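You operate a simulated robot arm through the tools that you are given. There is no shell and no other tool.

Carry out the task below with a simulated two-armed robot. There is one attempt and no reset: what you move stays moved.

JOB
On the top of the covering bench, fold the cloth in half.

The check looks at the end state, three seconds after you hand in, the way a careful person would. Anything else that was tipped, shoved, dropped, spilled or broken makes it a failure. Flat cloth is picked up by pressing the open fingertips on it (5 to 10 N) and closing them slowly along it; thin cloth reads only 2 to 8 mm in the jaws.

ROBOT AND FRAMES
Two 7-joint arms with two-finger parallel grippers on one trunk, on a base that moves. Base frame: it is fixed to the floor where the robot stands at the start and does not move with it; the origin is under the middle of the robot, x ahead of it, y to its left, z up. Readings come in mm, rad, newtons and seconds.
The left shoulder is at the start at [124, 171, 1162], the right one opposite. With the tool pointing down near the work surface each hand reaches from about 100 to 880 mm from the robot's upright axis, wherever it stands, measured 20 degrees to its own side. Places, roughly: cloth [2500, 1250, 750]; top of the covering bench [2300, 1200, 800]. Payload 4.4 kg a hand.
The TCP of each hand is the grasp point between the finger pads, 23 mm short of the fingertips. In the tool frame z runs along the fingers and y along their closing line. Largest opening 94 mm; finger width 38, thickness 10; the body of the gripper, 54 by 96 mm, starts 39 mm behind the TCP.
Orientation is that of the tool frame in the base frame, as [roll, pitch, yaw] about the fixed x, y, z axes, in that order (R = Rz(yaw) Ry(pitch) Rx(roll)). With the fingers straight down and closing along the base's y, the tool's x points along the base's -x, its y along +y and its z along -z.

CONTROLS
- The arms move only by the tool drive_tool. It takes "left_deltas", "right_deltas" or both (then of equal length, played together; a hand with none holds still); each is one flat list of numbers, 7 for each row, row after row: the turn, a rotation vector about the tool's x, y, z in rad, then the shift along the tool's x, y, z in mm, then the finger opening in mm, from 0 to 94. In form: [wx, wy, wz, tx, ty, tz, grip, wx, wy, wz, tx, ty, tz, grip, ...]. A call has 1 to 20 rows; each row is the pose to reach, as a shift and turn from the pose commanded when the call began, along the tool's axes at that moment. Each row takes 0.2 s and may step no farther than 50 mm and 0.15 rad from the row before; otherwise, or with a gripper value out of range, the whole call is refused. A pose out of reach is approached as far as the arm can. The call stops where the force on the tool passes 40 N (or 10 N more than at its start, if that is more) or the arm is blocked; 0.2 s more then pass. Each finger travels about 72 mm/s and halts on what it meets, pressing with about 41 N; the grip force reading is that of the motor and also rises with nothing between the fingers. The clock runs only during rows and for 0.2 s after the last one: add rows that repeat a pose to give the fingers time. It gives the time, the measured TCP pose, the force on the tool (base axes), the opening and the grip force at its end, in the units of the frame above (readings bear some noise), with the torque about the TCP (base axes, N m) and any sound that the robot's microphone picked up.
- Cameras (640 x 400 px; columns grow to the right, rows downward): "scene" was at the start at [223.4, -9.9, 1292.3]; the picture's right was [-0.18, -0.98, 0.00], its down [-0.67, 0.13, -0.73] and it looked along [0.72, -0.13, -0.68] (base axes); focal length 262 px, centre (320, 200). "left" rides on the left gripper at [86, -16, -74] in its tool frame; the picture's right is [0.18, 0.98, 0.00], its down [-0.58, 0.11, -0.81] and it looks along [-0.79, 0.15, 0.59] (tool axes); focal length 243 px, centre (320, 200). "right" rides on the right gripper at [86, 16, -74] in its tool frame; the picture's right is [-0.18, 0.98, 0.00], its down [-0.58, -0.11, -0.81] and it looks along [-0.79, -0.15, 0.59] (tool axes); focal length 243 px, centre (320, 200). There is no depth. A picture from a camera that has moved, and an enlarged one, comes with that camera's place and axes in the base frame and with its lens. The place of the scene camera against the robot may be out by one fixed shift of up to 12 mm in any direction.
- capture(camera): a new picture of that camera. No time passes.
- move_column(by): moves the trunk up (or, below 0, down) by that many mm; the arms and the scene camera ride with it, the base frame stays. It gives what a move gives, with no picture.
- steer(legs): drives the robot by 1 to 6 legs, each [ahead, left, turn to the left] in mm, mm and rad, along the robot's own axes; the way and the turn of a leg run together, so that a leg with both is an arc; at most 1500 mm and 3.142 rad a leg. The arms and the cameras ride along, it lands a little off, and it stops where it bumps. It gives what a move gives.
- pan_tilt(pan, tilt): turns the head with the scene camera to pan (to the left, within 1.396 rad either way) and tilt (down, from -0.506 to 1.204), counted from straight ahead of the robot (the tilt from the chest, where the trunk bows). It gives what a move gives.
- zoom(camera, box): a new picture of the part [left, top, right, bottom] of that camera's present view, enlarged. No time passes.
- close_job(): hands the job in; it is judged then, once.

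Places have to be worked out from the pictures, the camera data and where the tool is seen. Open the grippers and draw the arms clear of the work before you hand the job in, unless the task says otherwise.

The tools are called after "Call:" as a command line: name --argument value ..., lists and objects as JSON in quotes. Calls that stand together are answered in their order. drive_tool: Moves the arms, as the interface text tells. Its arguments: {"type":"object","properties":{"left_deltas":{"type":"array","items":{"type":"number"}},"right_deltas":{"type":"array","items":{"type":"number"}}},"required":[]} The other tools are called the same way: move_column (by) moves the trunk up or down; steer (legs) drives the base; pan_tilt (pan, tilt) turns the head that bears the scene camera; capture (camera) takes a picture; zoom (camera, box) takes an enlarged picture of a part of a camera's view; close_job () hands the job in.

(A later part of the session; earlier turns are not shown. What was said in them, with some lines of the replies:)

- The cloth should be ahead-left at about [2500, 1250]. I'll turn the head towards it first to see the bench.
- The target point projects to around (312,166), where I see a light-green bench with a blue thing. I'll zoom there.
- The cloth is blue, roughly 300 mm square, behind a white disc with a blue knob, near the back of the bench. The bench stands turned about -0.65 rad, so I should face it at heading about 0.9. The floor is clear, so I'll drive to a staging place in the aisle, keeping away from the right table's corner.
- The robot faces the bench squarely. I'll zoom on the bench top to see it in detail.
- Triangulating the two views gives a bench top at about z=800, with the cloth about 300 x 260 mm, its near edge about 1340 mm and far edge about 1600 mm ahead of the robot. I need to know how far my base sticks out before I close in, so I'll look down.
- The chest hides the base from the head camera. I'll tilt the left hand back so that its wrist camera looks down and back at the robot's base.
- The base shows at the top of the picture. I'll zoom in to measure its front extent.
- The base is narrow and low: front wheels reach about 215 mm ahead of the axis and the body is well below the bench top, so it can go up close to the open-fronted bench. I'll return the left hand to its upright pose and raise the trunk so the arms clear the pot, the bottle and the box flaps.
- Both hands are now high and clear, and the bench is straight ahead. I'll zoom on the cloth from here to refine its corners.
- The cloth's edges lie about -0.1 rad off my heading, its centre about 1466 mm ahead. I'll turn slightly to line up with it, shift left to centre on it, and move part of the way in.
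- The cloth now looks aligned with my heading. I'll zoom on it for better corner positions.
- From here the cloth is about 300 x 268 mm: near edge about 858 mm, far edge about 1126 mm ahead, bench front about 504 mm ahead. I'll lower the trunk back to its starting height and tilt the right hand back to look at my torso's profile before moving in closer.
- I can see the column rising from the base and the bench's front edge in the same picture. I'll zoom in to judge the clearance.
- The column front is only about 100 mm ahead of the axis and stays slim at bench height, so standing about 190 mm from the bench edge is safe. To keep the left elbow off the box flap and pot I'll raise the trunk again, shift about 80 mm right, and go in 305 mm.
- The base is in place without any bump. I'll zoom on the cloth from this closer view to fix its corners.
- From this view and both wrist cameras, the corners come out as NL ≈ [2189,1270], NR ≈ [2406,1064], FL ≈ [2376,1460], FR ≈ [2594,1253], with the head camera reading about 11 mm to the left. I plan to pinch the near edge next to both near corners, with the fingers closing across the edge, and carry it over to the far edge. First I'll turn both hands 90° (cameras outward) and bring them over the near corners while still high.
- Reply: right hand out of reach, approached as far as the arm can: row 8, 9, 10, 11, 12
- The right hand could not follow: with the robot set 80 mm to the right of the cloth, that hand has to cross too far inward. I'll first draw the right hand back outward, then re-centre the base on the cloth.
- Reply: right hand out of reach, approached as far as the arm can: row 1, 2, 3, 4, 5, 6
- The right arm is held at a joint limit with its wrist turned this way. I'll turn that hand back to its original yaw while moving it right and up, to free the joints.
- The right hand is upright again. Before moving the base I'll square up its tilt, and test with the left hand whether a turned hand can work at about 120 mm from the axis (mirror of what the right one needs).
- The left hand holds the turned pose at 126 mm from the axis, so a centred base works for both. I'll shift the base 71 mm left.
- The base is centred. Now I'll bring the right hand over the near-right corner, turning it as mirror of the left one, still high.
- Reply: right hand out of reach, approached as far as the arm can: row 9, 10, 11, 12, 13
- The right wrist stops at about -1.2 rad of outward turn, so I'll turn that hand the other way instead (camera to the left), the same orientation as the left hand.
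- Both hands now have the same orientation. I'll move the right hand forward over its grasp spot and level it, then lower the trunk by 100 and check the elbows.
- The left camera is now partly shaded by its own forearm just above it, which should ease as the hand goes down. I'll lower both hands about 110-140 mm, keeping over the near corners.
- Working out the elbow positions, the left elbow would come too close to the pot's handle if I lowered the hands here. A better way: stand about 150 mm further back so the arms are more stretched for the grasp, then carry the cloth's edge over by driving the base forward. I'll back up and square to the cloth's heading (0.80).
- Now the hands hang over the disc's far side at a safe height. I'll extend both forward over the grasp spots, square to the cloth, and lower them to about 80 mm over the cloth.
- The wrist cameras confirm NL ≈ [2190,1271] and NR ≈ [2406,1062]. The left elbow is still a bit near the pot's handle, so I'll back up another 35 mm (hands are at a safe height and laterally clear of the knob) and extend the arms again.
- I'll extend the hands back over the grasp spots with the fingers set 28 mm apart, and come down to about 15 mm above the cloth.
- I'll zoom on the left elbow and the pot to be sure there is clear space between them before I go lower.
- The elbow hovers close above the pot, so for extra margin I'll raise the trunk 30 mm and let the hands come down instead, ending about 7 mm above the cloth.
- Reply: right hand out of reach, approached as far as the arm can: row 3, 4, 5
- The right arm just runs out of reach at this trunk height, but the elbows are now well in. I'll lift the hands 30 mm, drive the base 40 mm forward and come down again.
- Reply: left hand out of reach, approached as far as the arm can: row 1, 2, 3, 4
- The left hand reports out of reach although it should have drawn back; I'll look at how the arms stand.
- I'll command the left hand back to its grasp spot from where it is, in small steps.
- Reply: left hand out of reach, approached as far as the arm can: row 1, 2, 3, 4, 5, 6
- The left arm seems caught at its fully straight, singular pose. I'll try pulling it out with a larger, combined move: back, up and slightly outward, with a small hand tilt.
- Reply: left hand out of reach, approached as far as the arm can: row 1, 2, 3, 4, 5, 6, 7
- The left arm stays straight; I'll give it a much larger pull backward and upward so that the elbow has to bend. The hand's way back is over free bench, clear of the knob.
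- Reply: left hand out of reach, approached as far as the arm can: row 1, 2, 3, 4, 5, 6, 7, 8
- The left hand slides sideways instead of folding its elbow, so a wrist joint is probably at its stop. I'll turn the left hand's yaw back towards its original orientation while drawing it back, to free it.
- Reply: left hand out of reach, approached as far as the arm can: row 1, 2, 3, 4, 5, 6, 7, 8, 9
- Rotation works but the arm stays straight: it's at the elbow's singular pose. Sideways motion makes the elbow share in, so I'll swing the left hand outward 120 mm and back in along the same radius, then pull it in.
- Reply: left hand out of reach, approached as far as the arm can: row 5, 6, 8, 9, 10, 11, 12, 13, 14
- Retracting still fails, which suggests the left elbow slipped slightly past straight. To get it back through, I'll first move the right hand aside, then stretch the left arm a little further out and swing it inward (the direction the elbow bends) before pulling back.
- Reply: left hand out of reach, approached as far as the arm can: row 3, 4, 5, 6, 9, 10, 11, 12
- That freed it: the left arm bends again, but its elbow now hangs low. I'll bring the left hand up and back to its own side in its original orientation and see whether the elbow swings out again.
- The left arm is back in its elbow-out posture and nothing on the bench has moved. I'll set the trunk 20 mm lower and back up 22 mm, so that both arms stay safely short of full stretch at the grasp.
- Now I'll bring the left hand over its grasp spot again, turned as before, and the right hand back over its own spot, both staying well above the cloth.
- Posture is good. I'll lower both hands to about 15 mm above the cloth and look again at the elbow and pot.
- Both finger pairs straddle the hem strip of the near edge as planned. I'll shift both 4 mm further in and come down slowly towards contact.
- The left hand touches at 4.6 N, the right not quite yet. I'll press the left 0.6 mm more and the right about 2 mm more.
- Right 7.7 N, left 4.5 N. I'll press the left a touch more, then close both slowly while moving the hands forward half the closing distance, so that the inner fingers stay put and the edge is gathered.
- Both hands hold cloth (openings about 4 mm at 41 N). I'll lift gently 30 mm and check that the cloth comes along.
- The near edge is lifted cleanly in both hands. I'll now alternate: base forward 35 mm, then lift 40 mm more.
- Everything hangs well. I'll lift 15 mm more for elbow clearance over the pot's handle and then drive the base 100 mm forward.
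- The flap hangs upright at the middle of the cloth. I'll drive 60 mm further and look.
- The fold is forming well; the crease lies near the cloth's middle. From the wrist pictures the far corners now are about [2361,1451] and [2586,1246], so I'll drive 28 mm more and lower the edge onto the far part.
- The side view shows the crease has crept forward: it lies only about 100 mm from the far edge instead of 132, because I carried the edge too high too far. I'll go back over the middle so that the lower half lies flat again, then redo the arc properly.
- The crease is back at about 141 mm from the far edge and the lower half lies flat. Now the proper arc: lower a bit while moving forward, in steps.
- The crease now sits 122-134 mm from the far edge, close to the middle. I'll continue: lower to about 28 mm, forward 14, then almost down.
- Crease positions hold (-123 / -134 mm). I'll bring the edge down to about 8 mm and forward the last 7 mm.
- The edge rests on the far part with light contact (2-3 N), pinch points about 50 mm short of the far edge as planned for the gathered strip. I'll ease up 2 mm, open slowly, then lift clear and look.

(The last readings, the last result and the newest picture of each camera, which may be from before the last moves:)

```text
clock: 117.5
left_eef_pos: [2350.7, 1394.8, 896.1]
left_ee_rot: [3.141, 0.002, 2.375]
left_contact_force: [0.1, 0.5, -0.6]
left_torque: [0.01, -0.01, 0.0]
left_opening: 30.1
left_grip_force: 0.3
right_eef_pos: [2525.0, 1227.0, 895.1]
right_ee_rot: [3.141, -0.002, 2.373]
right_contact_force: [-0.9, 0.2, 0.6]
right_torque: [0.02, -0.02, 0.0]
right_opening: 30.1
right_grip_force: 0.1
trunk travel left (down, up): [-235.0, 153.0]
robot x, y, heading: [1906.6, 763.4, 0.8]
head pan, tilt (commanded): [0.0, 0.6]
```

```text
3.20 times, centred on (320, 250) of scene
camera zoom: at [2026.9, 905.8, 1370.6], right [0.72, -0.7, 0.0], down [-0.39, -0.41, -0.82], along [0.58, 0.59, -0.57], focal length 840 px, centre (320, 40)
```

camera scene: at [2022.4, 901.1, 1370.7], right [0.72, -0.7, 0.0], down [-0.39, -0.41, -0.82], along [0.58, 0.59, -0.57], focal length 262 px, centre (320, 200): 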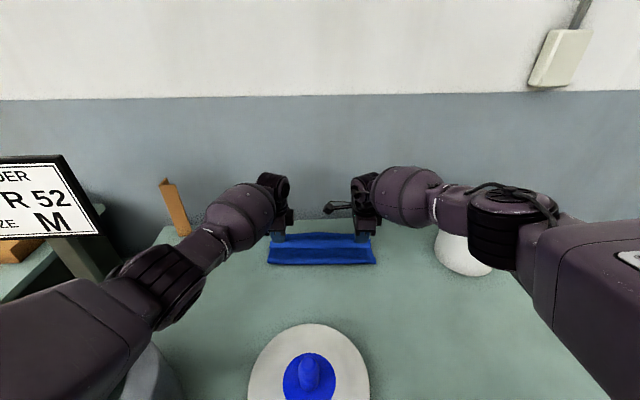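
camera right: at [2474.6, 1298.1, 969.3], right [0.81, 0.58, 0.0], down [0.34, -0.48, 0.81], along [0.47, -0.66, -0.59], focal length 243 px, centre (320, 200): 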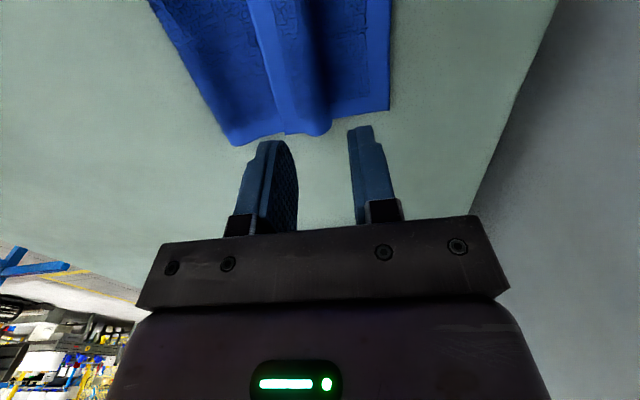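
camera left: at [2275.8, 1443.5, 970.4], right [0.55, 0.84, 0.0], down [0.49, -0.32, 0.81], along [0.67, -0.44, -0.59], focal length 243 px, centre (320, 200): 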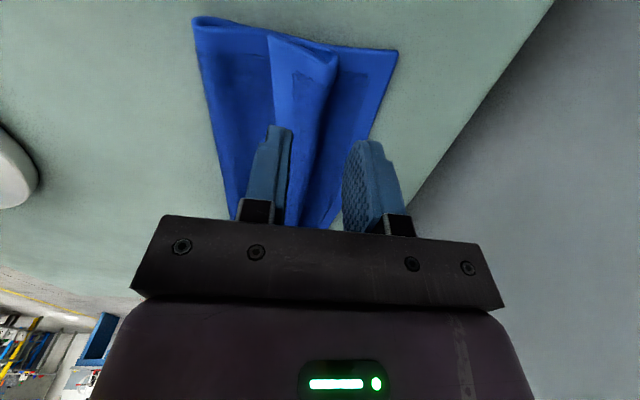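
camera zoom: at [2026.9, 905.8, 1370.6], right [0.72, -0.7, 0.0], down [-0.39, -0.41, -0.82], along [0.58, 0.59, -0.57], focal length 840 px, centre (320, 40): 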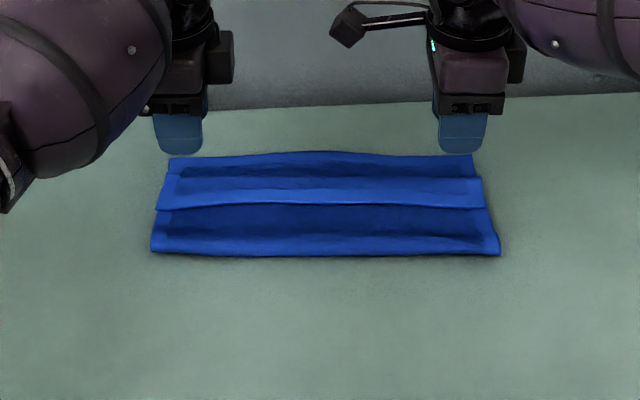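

The cloth is folded in half with its crease about 126-132 mm from the far edge, but the gathered near edge lies folded back on top as an even lip about 35-40 mm wide. I'll flip that lip forward: set closed fingers just behind its free edge, lightly touching, and open them so that the front fingers push it over.

Call:
drive_tool --left_deltas '[0, 0, 0, 0, -12, 0, 20, 0, 0, 0, 0, -25, 0, 10, 0, 0, 0, 0, -38, 0, 0, 0, 0, 0, 0, -49, 0, 0, 0, 0, 0, 0, -49, 20, 0, 0, 0, 0, 0, -49, 40, 0, 0, 0, 0, 0, -49, 50, 0, 0, 0, 0, 0, -49, 50, 0]' --right_deltas '[0, 0, 0, 0, -12, 0, 20, 0, 0, 0, 0, -25, 0, 10, 0, 0, 0, 0, -38, 0, 0, 0, 0, 0, 0, -49, 0, 0, 0, 0, 0, 0, -49, 20, 0, 0, 0, 0, 0, -49, 40, 0, 0, 0, 0, 0, -49, 50, 0, 0, 0, 0, 0, -49, 50, 0]'

Call:
capture --camera "left"

Call:
capture --camera "right"

Call:
capture --camera "scene"

```text
clock: 119.3
left_eef_pos: [2316.6, 1359.4, 844.5]
left_ee_rot: [3.14, 0.0, 2.376]
left_contact_force: [0.5, 0.6, 0.1]
left_torque: [0.0, 0.04, -0.03]
left_opening: 0.0
left_grip_force: 41.1
right_eef_pos: [2489.7, 1193.4, 845.9]
right_ee_rot: [3.141, -0.002, 2.373]
right_contact_force: [0.2, 0.3, -0.8]
right_torque: [-0.02, 0.04, 0.01]
right_opening: 0.0
right_grip_force: 41.1
trunk travel left (down, up): [-235.0, 153.0]
robot x, y, heading: [1903.8, 764.2, 0.803]
head pan, tilt (commanded): [0.0, 0.6]
```

```text
taken
camera left: at [2243.7, 1409.1, 918.6], right [0.55, 0.84, 0.0], down [0.49, -0.32, 0.81], along [0.67, -0.44, -0.59], focal length 243 px, centre (320, 200)
```

left: 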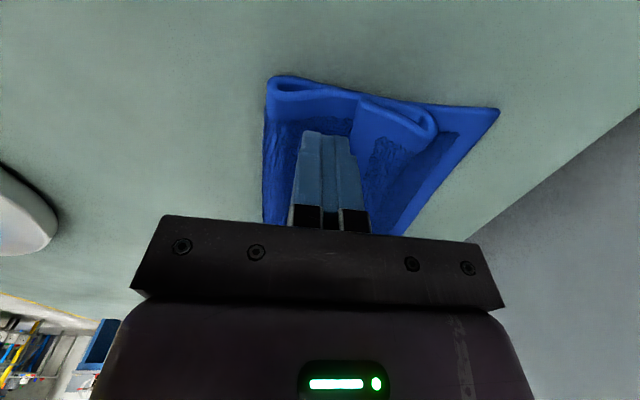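

```text
taken
camera right: at [2439.7, 1263.8, 920.6], right [0.81, 0.58, 0.0], down [0.34, -0.48, 0.81], along [0.47, -0.66, -0.59], focal length 243 px, centre (320, 200)
```

right: 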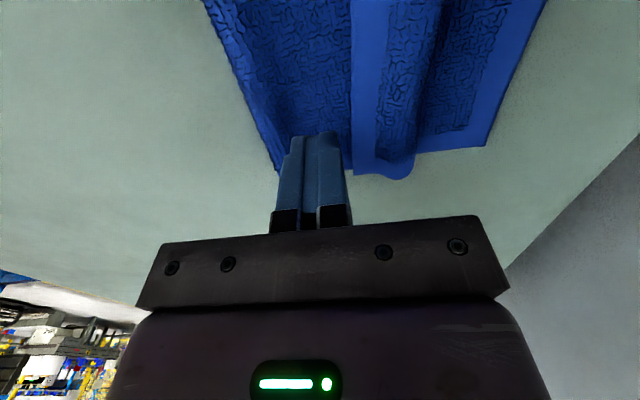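

```text
taken
camera scene: at [2026.6, 905.4, 1370.8], right [0.72, -0.7, 0.0], down [-0.39, -0.4, -0.83], along [0.58, 0.59, -0.56], focal length 262 px, centre (320, 200)
```

scene: 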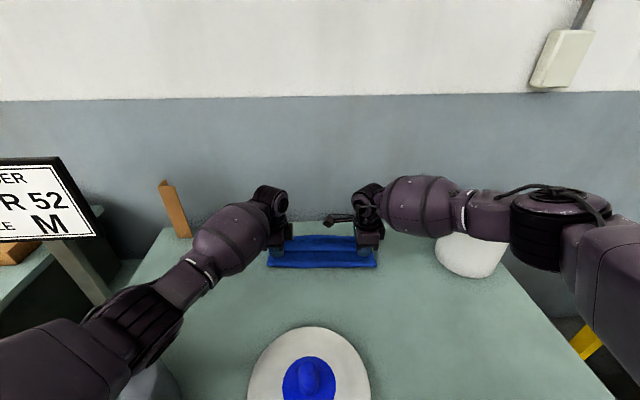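

The side views are clear: closed fingers stand just behind the lip's free edge on both sides. I'll lower slowly to a light touch on the top layer.

Call:
drive_tool --left_deltas '[0, 0, 0, 0, 0, 2, 0, 0, 0, 0, 0, 0, 4, 0, 0, 0, 0, 0, 0, 6, 0, 0, 0, 0, 0, 0, 8, 0, 0, 0, 0, 0, 0, 9, 0]' --right_deltas '[0, 0, 0, 0, 0, 2, 0, 0, 0, 0, 0, 0, 4, 0, 0, 0, 0, 0, 0, 6, 0, 0, 0, 0, 0, 0, 8, 0, 0, 0, 0, 0, 0, 9, 0]'

Call:
zoom --camera "left" --box '[220, 50, 540, 250]'

Call:
zoom --camera "right" --box '[200, 50, 520, 250]'

```text
clock: 120.5
left_eef_pos: [2316.9, 1359.5, 836.5]
left_ee_rot: [-3.14, 0.0, 2.376]
left_contact_force: [0.3, 0.1, 0.1]
left_torque: [0.0, 0.02, 0.01]
left_opening: 0.2
left_grip_force: 41.0
right_eef_pos: [2490.9, 1191.3, 834.9]
right_ee_rot: [-3.141, -0.002, 2.374]
right_contact_force: [0.0, 0.0, 0.3]
right_torque: [-0.05, -0.02, 0.02]
right_opening: 0.0
right_grip_force: 41.2
trunk travel left (down, up): [-235.0, 153.0]
robot x, y, heading: [1906.2, 764.6, 0.804]
head pan, tilt (commanded): [0.0, 0.6]
```

```text
2.00 times, centred on (380, 150) of left
camera zoom: at [2242.9, 1408.7, 910.2], right [0.55, 0.84, 0.0], down [0.49, -0.32, 0.81], along [0.67, -0.44, -0.59], focal length 485 px, centre (200, 300)
```

zoom: 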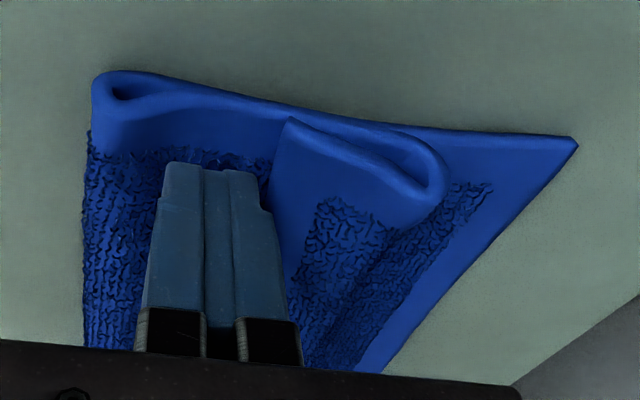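

```text
2.00 times, centred on (360, 150) of right
camera zoom: at [2440.4, 1261.9, 909.3], right [0.81, 0.58, 0.0], down [0.34, -0.48, 0.81], along [0.47, -0.66, -0.59], focal length 485 px, centre (240, 300)
```

zoom: 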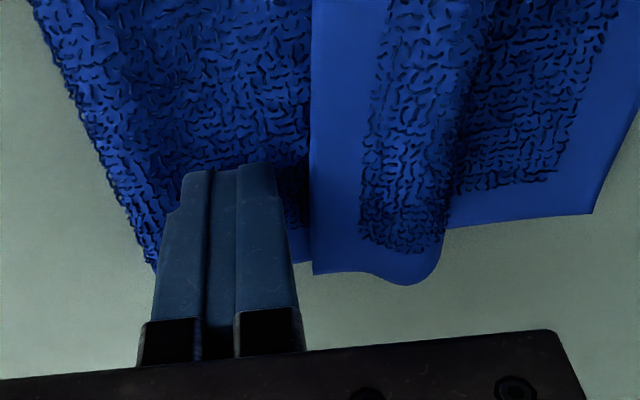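

No contact yet (0.1-0.3 N); the free edge lies right in front of the fingers. I'll go down a few more millimetres.

Call:
drive_tool --left_deltas '[0, 0, 0, 0, 0, 1.5, 0, 0, 0, 0, 0, 0, 3, 0, 0, 0, 0, 0, 0, 4, 0, 0, 0, 0, 0, 0, 5, 0]' --right_deltas '[0, 0, 0, 0, 0, 1.5, 0, 0, 0, 0, 0, 0, 3, 0, 0, 0, 0, 0, 0, 4, 0, 0, 0, 0, 0, 0, 5, 0]'

```text
clock: 121.5
left_eef_pos: [2316.8, 1360.3, 832.9]
left_ee_rot: [3.14, -0.001, 2.376]
left_contact_force: [0.1, -0.5, 0.8]
left_torque: [0.01, 0.04, 0.02]
left_opening: 0.1
left_grip_force: 41.0
right_eef_pos: [2490.5, 1190.3, 831.4]
right_ee_rot: [3.14, -0.001, 2.374]
right_contact_force: [-0.4, -0.1, 1.7]
right_torque: [0.0, -0.03, 0.01]
right_opening: 0.1
right_grip_force: 40.9
trunk travel left (down, up): [-235.0, 153.0]
robot x, y, heading: [1906.0, 768.0, 0.801]
head pan, tilt (commanded): [0.0, 0.6]
```

Light contact (0.8 / 1.7 N). Now I open both grippers slowly so the front fingers push the lip forward and over.

Call:
drive_tool --left_deltas '[0, 0, 0, 0, 0, 0.7, 6, 0, 0, 0, 0, 0, 0.7, 14, 0, 0, 0, 0, 0, 0.7, 22, 0, 0, 0, 0, 0, 0.7, 30, 0, 0, 0, 0, 0, 0.7, 38, 0, 0, 0, 0, 0, 0.7, 46, 0, 0, 0, 0, 0, 0.7, 54, 0, 0, 0, 0, 0, 0.7, 62, 0, 0, 0, 0, 0, 0.7, 70, 0, 0, 0, 0, 0, 0.7, 70, 0, 0, 0, 0, 0, 0.7, 70]' --right_deltas '[0, 0, 0, 0, 0, 0, 6, 0, 0, 0, 0, 0, 0, 14, 0, 0, 0, 0, 0, 0, 22, 0, 0, 0, 0, 0, 0, 30, 0, 0, 0, 0, 0, 0, 38, 0, 0, 0, 0, 0, 0, 46, 0, 0, 0, 0, 0, 0, 54, 0, 0, 0, 0, 0, 0, 62, 0, 0, 0, 0, 0, 0, 70, 0, 0, 0, 0, 0, 0, 70, 0, 0, 0, 0, 0, 0, 70]'

Call:
capture --camera "left"

Call:
capture --camera "right"

Call:
zoom --camera "scene" --box '[220, 190, 420, 310]'

```text
clock: 123.9
left_eef_pos: [2318.1, 1360.6, 831.5]
left_ee_rot: [3.139, 0.0, 2.375]
left_contact_force: [-0.5, -0.4, 1.5]
left_torque: [0.02, -0.06, 0.01]
left_opening: 69.7
left_grip_force: 0.0
right_eef_pos: [2491.6, 1190.7, 830.8]
right_ee_rot: [-3.141, -0.001, 2.372]
right_contact_force: [-0.9, 0.1, 0.6]
right_torque: [0.01, -0.04, 0.03]
right_opening: 69.9
right_grip_force: 0.0
trunk travel left (down, up): [-235.0, 153.0]
robot x, y, heading: [1904.7, 762.9, 0.799]
head pan, tilt (commanded): [0.0, 0.6]
```

```text
taken
camera left: at [2242.8, 1408.9, 905.3], right [0.55, 0.84, 0.0], down [0.49, -0.32, 0.81], along [0.67, -0.44, -0.59], focal length 243 px, centre (320, 200)
```

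left: 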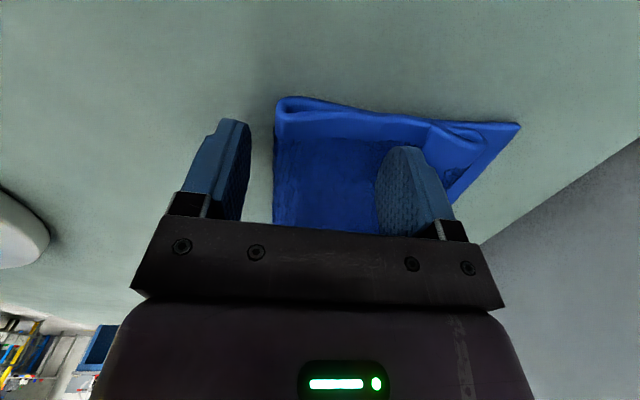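

```text
taken
camera right: at [2440.2, 1261.6, 905.3], right [0.81, 0.58, 0.0], down [0.34, -0.48, 0.81], along [0.47, -0.66, -0.59], focal length 243 px, centre (320, 200)
```

right: 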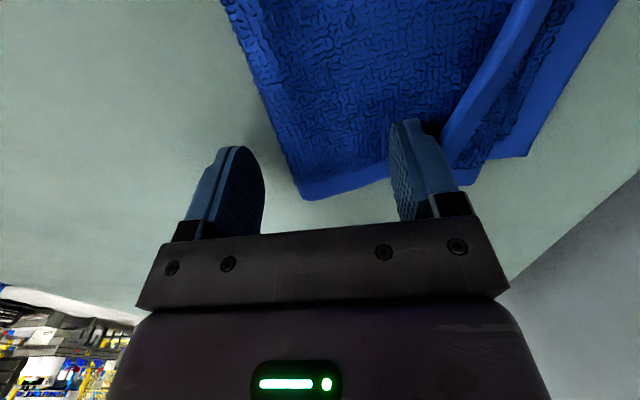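

```text
3.20 times, centred on (320, 250) of scene
camera zoom: at [2026.4, 905.3, 1370.8], right [0.72, -0.7, 0.0], down [-0.39, -0.4, -0.83], along [0.58, 0.59, -0.56], focal length 840 px, centre (320, 40)
```

zoom: 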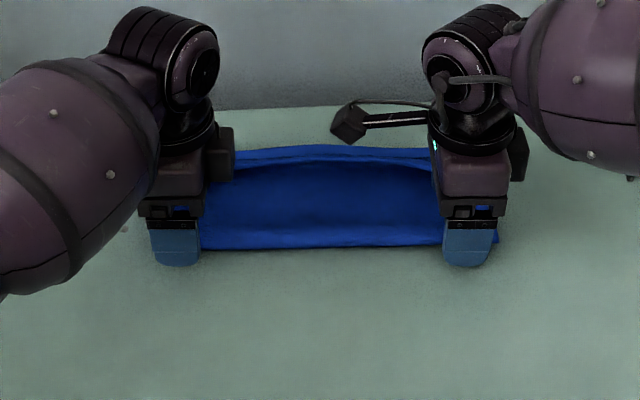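

The lip is moving forward and stands up in front of the fingers. I'll open to the full 94 mm.

Call:
drive_tool --left_deltas '[0, 0, 0, 0, 0, 0, 76, 0, 0, 0, 0, 0, 0, 82, 0, 0, 0, 0, 0, 0, 88, 0, 0, 0, 0, 0, 0, 94, 0, 0, 0, 0, 0, 0, 94]' --right_deltas '[0, 0, 0, 0, 0, 0, 76, 0, 0, 0, 0, 0, 0, 82, 0, 0, 0, 0, 0, 0, 88, 0, 0, 0, 0, 0, 0, 94, 0, 0, 0, 0, 0, 0, 94]'

Call:
capture --camera "left"

Call:
capture --camera "right"

Call:
zoom --camera "scene" --box '[220, 190, 420, 310]'

```text
clock: 125.1
left_eef_pos: [2317.5, 1360.3, 831.0]
left_ee_rot: [3.14, -0.002, 2.375]
left_contact_force: [-0.1, 0.8, 1.0]
left_torque: [0.05, -0.06, -0.01]
left_opening: 93.9
left_grip_force: 0.1
right_eef_pos: [2490.2, 1190.5, 831.1]
right_ee_rot: [3.141, -0.003, 2.374]
right_contact_force: [-0.5, -0.2, 1.0]
right_torque: [0.07, -0.02, 0.01]
right_opening: 94.0
right_grip_force: 0.1
trunk travel left (down, up): [-235.0, 153.0]
robot x, y, heading: [1905.5, 765.3, 0.802]
head pan, tilt (commanded): [0.0, 0.6]
```

```text
taken
camera left: at [2242.9, 1408.9, 905.3], right [0.55, 0.84, 0.0], down [0.49, -0.33, 0.81], along [0.67, -0.44, -0.59], focal length 243 px, centre (320, 200)
```

left: 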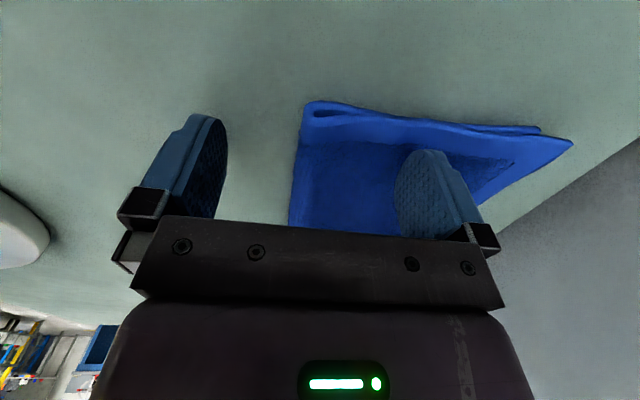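

```text
taken
camera right: at [2440.2, 1261.6, 905.4], right [0.81, 0.58, 0.0], down [0.34, -0.48, 0.81], along [0.47, -0.66, -0.59], focal length 243 px, centre (320, 200)
```

right: 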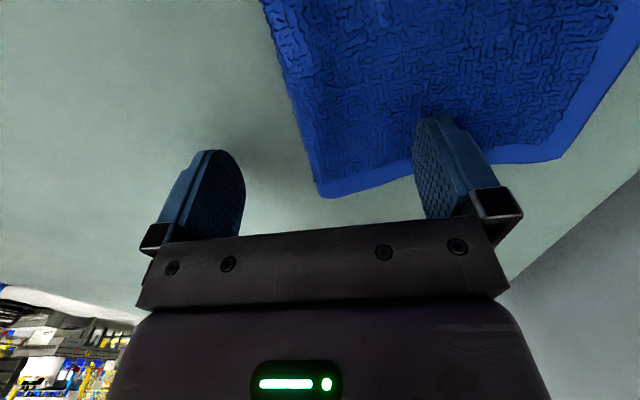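

```text
3.20 times, centred on (320, 250) of scene
camera zoom: at [2026.5, 905.3, 1370.8], right [0.72, -0.7, 0.0], down [-0.39, -0.4, -0.83], along [0.58, 0.59, -0.56], focal length 840 px, centre (320, 40)
```

zoom: 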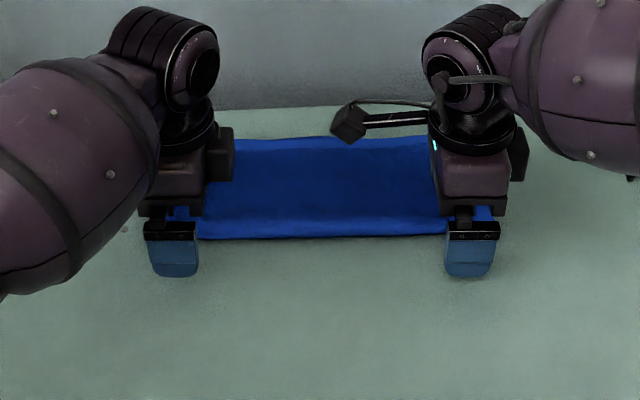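

The lip has flipped over and the top layer now reaches the far edge. I'll lift the hands straight up and look at the result.

Call:
drive_tool --left_deltas '[0, 0, 0, 0, 0, -10, 94, 0, 0, 0, 0, 0, -25, 94, 0, 0, 0, 0, 0, -45, 94, 0, 0, 0, 0, 0, -70, 94, 0, 0, 0, 0, 0, -100, 94, 0, 0, 0, 0, 0, -130, 94, 0, 0, 0, 0, 0, -130, 94]' --right_deltas '[0, 0, 0, 0, 0, -10, 94, 0, 0, 0, 0, 0, -25, 94, 0, 0, 0, 0, 0, -45, 94, 0, 0, 0, 0, 0, -70, 94, 0, 0, 0, 0, 0, -100, 94, 0, 0, 0, 0, 0, -130, 94, 0, 0, 0, 0, 0, -130, 94]'

Call:
zoom --camera "scene" --box '[220, 190, 420, 310]'

Call:
capture --camera "left"

Call:
capture --camera "right"

```text
clock: 126.7
left_eef_pos: [2314.6, 1361.7, 959.6]
left_ee_rot: [-3.142, 0.001, 2.376]
left_contact_force: [0.1, -0.8, 1.2]
left_torque: [-0.02, -0.01, 0.01]
left_opening: 94.3
left_grip_force: 0.0
right_eef_pos: [2491.0, 1190.8, 957.5]
right_ee_rot: [-3.139, -0.002, 2.376]
right_contact_force: [-0.4, 1.4, -0.5]
right_torque: [-0.03, 0.01, 0.01]
right_opening: 94.2
right_grip_force: 0.0
trunk travel left (down, up): [-235.0, 153.0]
robot x, y, heading: [1906.8, 760.1, 0.793]
head pan, tilt (commanded): [0.0, 0.6]
```

```text
3.20 times, centred on (320, 250) of scene
camera zoom: at [2027.1, 906.0, 1370.4], right [0.72, -0.7, 0.0], down [-0.39, -0.41, -0.82], along [0.58, 0.59, -0.57], focal length 840 px, centre (320, 40)
```

zoom: 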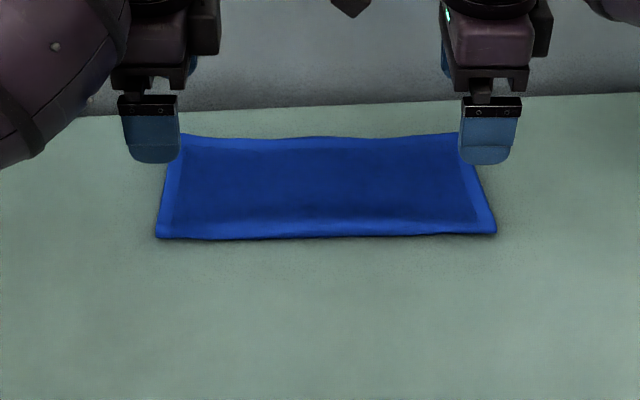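

```text
taken
camera left: at [2241.1, 1411.3, 1033.7], right [0.55, 0.84, 0.0], down [0.49, -0.32, 0.81], along [0.67, -0.44, -0.59], focal length 243 px, centre (320, 200)
```

left: 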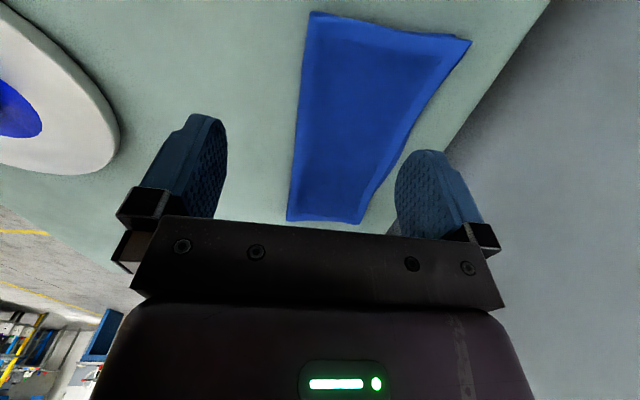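

```text
taken
camera right: at [2440.5, 1262.4, 1031.6], right [0.81, 0.58, 0.0], down [0.34, -0.48, 0.81], along [0.47, -0.66, -0.59], focal length 243 px, centre (320, 200)
```

right: 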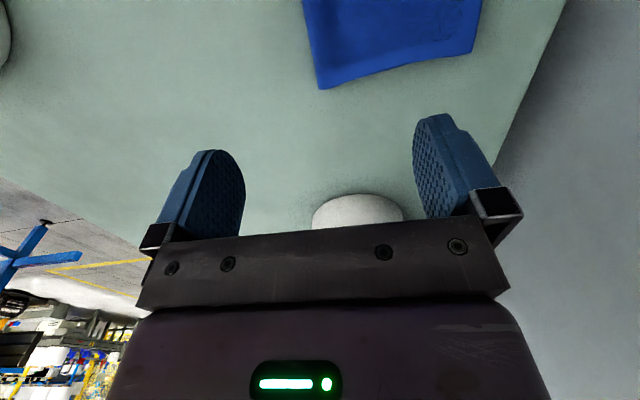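

It looks like a neat folded rectangle. I'll zoom in to check how the layers' edges match at the corners.

Call:
zoom --camera "left" --box '[270, 0, 510, 150]'

Call:
zoom --camera "right" --box '[290, 0, 530, 150]'

Call:
zoom --camera "left" --box '[270, 100, 430, 240]'

```text
2.67 times, centred on (390, 75) of left
camera zoom: at [2241.1, 1411.3, 1033.7], right [0.55, 0.84, 0.0], down [0.49, -0.32, 0.81], along [0.67, -0.44, -0.59], focal length 647 px, centre (133, 533)
```

zoom: 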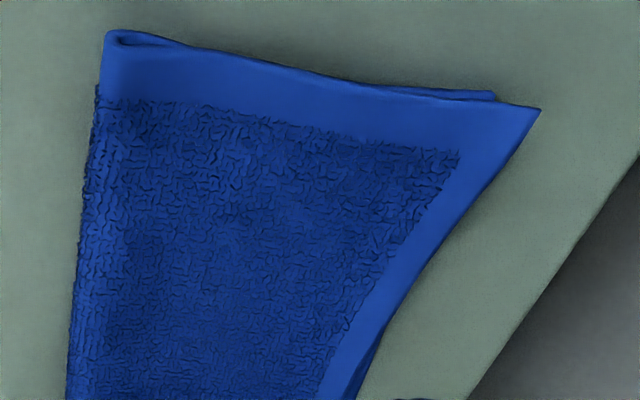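

```text
2.67 times, centred on (410, 75) of right
camera zoom: at [2440.5, 1262.4, 1031.6], right [0.81, 0.58, 0.0], down [0.34, -0.48, 0.81], along [0.47, -0.66, -0.59], focal length 647 px, centre (80, 533)
```

zoom: 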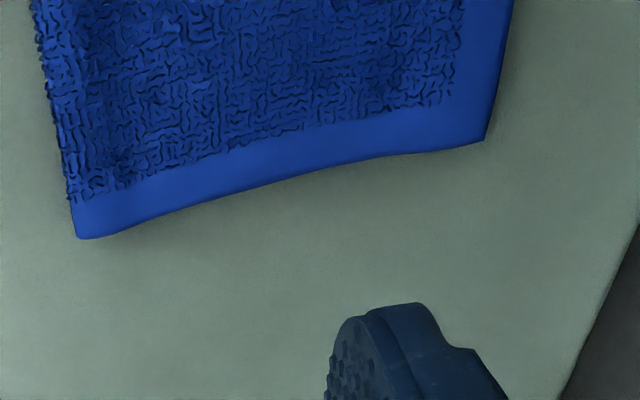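

```text
2.86 times, centred on (350, 170) of left
camera zoom: at [2241.1, 1411.3, 1033.7], right [0.55, 0.84, 0.0], down [0.49, -0.32, 0.81], along [0.67, -0.44, -0.59], focal length 693 px, centre (234, 286)
```

zoom: 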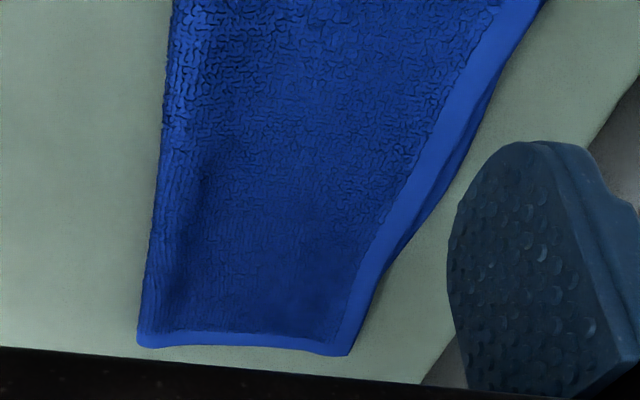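

The layers match well: at the left the lower layer is about 121 mm and the upper about 135 mm from the crease (a mismatch of about 14 mm at most), and the side edges line up. I'll leave it so, raise the hands a little, and back the robot away from the bench.

Call:
drive_tool --left_deltas '[0, 0, 0, 0, 0, -20, 94, 0, 0, 0, 0, 0, -40, 94, 0, 0, 0, 0, 0, -60, 94, 0, 0, 0, 0, 0, -60, 94]' --right_deltas '[0, 0, 0, 0, 0, -20, 94, 0, 0, 0, 0, 0, -40, 94, 0, 0, 0, 0, 0, -60, 94, 0, 0, 0, 0, 0, -60, 94]'

Call:
capture --camera "scene"

```text
clock: 127.7
left_eef_pos: [2316.1, 1361.1, 1019.8]
left_ee_rot: [-3.141, 0.001, 2.375]
left_contact_force: [-0.4, 1.6, 0.3]
left_torque: [0.01, -0.01, 0.0]
left_opening: 93.7
left_grip_force: 0.0
right_eef_pos: [2492.5, 1188.8, 1018.7]
right_ee_rot: [3.14, -0.001, 2.373]
right_contact_force: [0.3, 0.5, -0.2]
right_torque: [0.01, 0.0, 0.01]
right_opening: 93.6
right_grip_force: 0.2
trunk travel left (down, up): [-235.0, 153.0]
robot x, y, heading: [1904.7, 761.8, 0.797]
head pan, tilt (commanded): [0.0, 0.6]
```

```text
taken
camera scene: at [2027.1, 905.9, 1370.5], right [0.72, -0.7, 0.0], down [-0.39, -0.41, -0.82], along [0.58, 0.59, -0.57], focal length 262 px, centre (320, 200)
```

scene: 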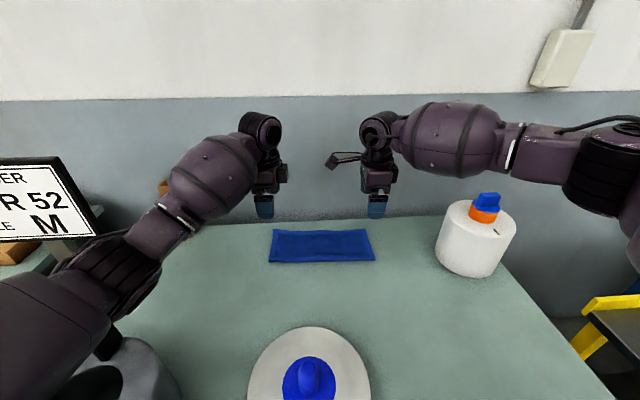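

All objects stand where they were and the cloth lies folded. I'll raise the trunk 50 mm for extra elbow clearance over the pot and drive straight back in two stages.

Call:
move_column --by 50

Call:
steer --legs '[[-250, 0, 0]]'

Call:
capture --camera "scene"

```text
clock: 128.6
left_eef_pos: [2316.9, 1360.5, 1069.3]
left_ee_rot: [-3.141, 0.0, 2.375]
left_contact_force: [0.1, 1.1, 0.1]
left_torque: [-0.03, 0.02, 0.04]
left_opening: 94.2
left_grip_force: 0.0
right_eef_pos: [2491.1, 1190.5, 1069.2]
right_ee_rot: [-3.141, -0.002, 2.374]
right_contact_force: [-0.5, -0.3, 0.5]
right_torque: [0.01, 0.02, 0.0]
right_opening: 94.1
right_grip_force: 0.1
trunk travel left (down, up): [-285.0, 103.0]
robot x, y, heading: [1907.4, 762.2, 0.804]
head pan, tilt (commanded): [0.0, 0.6]
```

```text
clock: 130.4
left_eef_pos: [2148.4, 1182.9, 1069.7]
left_ee_rot: [3.14, 0.0, 2.37]
left_contact_force: [-0.5, -0.4, 1.0]
left_torque: [0.03, -0.02, 0.0]
left_opening: 94.2
left_grip_force: 0.0
right_eef_pos: [2322.3, 1012.6, 1069.9]
right_ee_rot: [3.139, -0.003, 2.367]
right_contact_force: [-0.4, -0.1, -0.4]
right_torque: [0.01, 0.01, 0.02]
right_opening: 94.3
right_grip_force: 0.1
trunk travel left (down, up): [-285.0, 103.0]
robot x, y, heading: [1734.5, 593.2, 0.794]
head pan, tilt (commanded): [0.0, 0.6]
```

```text
taken
camera scene: at [1836.0, 709.2, 1423.6], right [0.71, -0.7, 0.0], down [-0.4, -0.4, -0.83], along [0.58, 0.59, -0.56], focal length 262 px, centre (320, 200)
```

scene: 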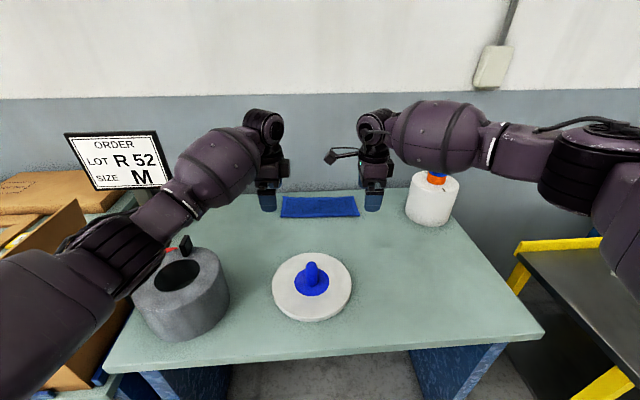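

Clear so far; I'll back up another 280 mm so the hands leave the bench.

Call:
steer --legs '[[-300, 0, 0]]'

Call:
capture --camera "scene"

Call:
zoom --camera "scene" --box '[230, 150, 420, 270]'

```text
clock: 132.5
left_eef_pos: [1925.6, 960.5, 1072.4]
left_ee_rot: [3.141, 0.0, 2.377]
left_contact_force: [1.0, -0.5, 0.2]
left_torque: [0.05, -0.02, -0.03]
left_opening: 93.9
left_grip_force: 0.1
right_eef_pos: [2100.9, 792.4, 1071.9]
right_ee_rot: [3.139, -0.002, 2.374]
right_contact_force: [0.1, -0.5, 0.3]
right_torque: [0.01, 0.0, -0.03]
right_opening: 94.0
right_grip_force: 0.1
trunk travel left (down, up): [-285.0, 103.0]
robot x, y, heading: [1519.5, 366.1, 0.8]
head pan, tilt (commanded): [0.0, 0.6]
```

```text
taken
camera scene: at [1616.0, 485.6, 1423.6], right [0.72, -0.7, 0.0], down [-0.39, -0.41, -0.83], along [0.57, 0.59, -0.56], focal length 262 px, centre (320, 200)
```

scene: 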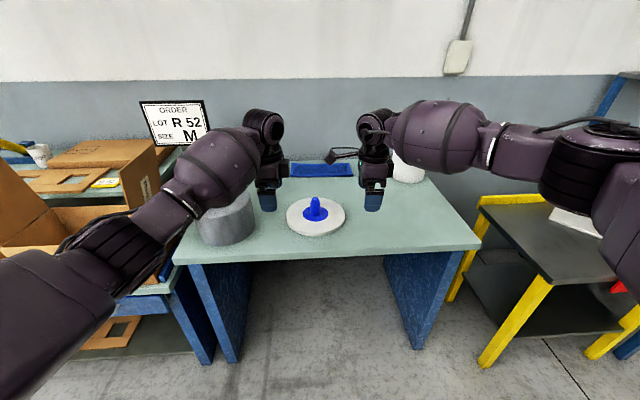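

```text
3.33 times, centred on (325, 210) of scene
camera zoom: at [1616.0, 485.6, 1423.6], right [0.72, -0.7, 0.0], down [-0.39, -0.41, -0.83], along [0.57, 0.59, -0.56], focal length 875 px, centre (303, 167)
```

zoom: 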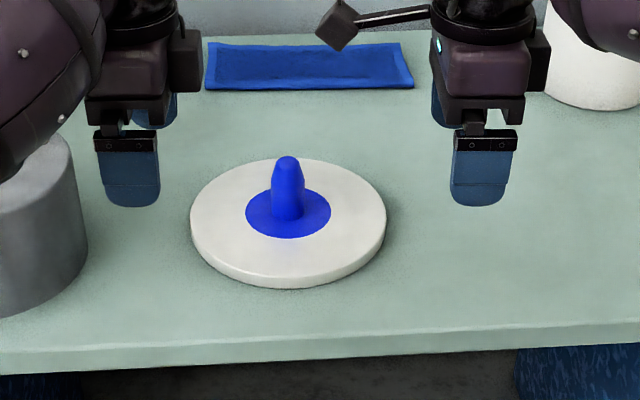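

The cloth shows as a neat half-size rectangle and the pot, disc, bottle and sign stand undisturbed. I'll back off a further 150 mm for a final check.

Call:
steer --legs '[[-150, 0, 0]]'

Call:
capture --camera "scene"

Call:
zoom --camera "scene" --box '[270, 130, 370, 200]'

```text
clock: 133.9
left_eef_pos: [1821.6, 856.5, 1073.1]
left_ee_rot: [3.14, 0.0, 2.38]
left_contact_force: [-0.5, -0.6, 1.5]
left_torque: [0.02, 0.0, -0.04]
left_opening: 94.1
left_grip_force: 0.0
right_eef_pos: [1997.9, 688.3, 1071.5]
right_ee_rot: [3.141, -0.001, 2.379]
right_contact_force: [0.1, -0.5, 0.3]
right_torque: [-0.01, 0.0, -0.02]
right_opening: 93.9
right_grip_force: 0.0
trunk travel left (down, up): [-285.0, 103.0]
robot x, y, heading: [1417.1, 264.2, 0.796]
head pan, tilt (commanded): [0.0, 0.6]
```

```text
taken
camera scene: at [1513.6, 380.5, 1423.7], right [0.72, -0.69, 0.0], down [-0.39, -0.41, -0.83], along [0.57, 0.59, -0.56], focal length 262 px, centre (320, 200)
```

scene: 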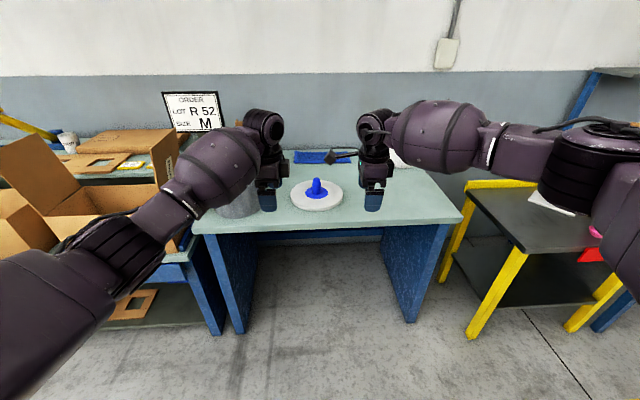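

```text
5.71 times, centred on (320, 165) of scene
camera zoom: at [1513.6, 380.5, 1423.7], right [0.72, -0.69, 0.0], down [-0.39, -0.41, -0.83], along [0.57, 0.59, -0.56], focal length 1499 px, centre (320, 400)
```

zoom: 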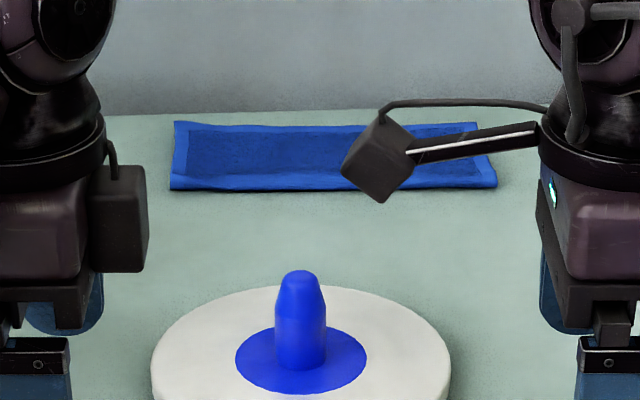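

The cloth lies flat on the bench, folded in half. The grippers are open, the arms are off the bench, and nothing else has moved. I'm handing the job in.

Call:
close_job

```text
The job is handed in.
```

The cloth lies folded in half, flat on top of the covering bench, and the job is handed in.

- **Fold:** I brought the near edge over to the far edge. The side edges line up. At the left end the upper layer is about 135 mm from crease to edge and the lower about 121 mm, so it overhangs by about 14 mm. At the right end the upper layer hides the lower one. Along the middle of the far edge the lower layer shows by roughly 8 mm.
- **Position:** the far edge now sits about 10 mm nearer the wall than the last measurement before I flipped the gathered strip forward. It is still well on the bench.
- **Other objects:** the pot, disc with its knob, bottle and sign look undisturbed in the pictures. The base never bumped anything on the way in or out.
- **Left arm:** it locked at full stretch for a while before the grasp. I freed it, and it touched nothing.

Both grippers are open, and the robot has backed away so the hands are clear of the bench.
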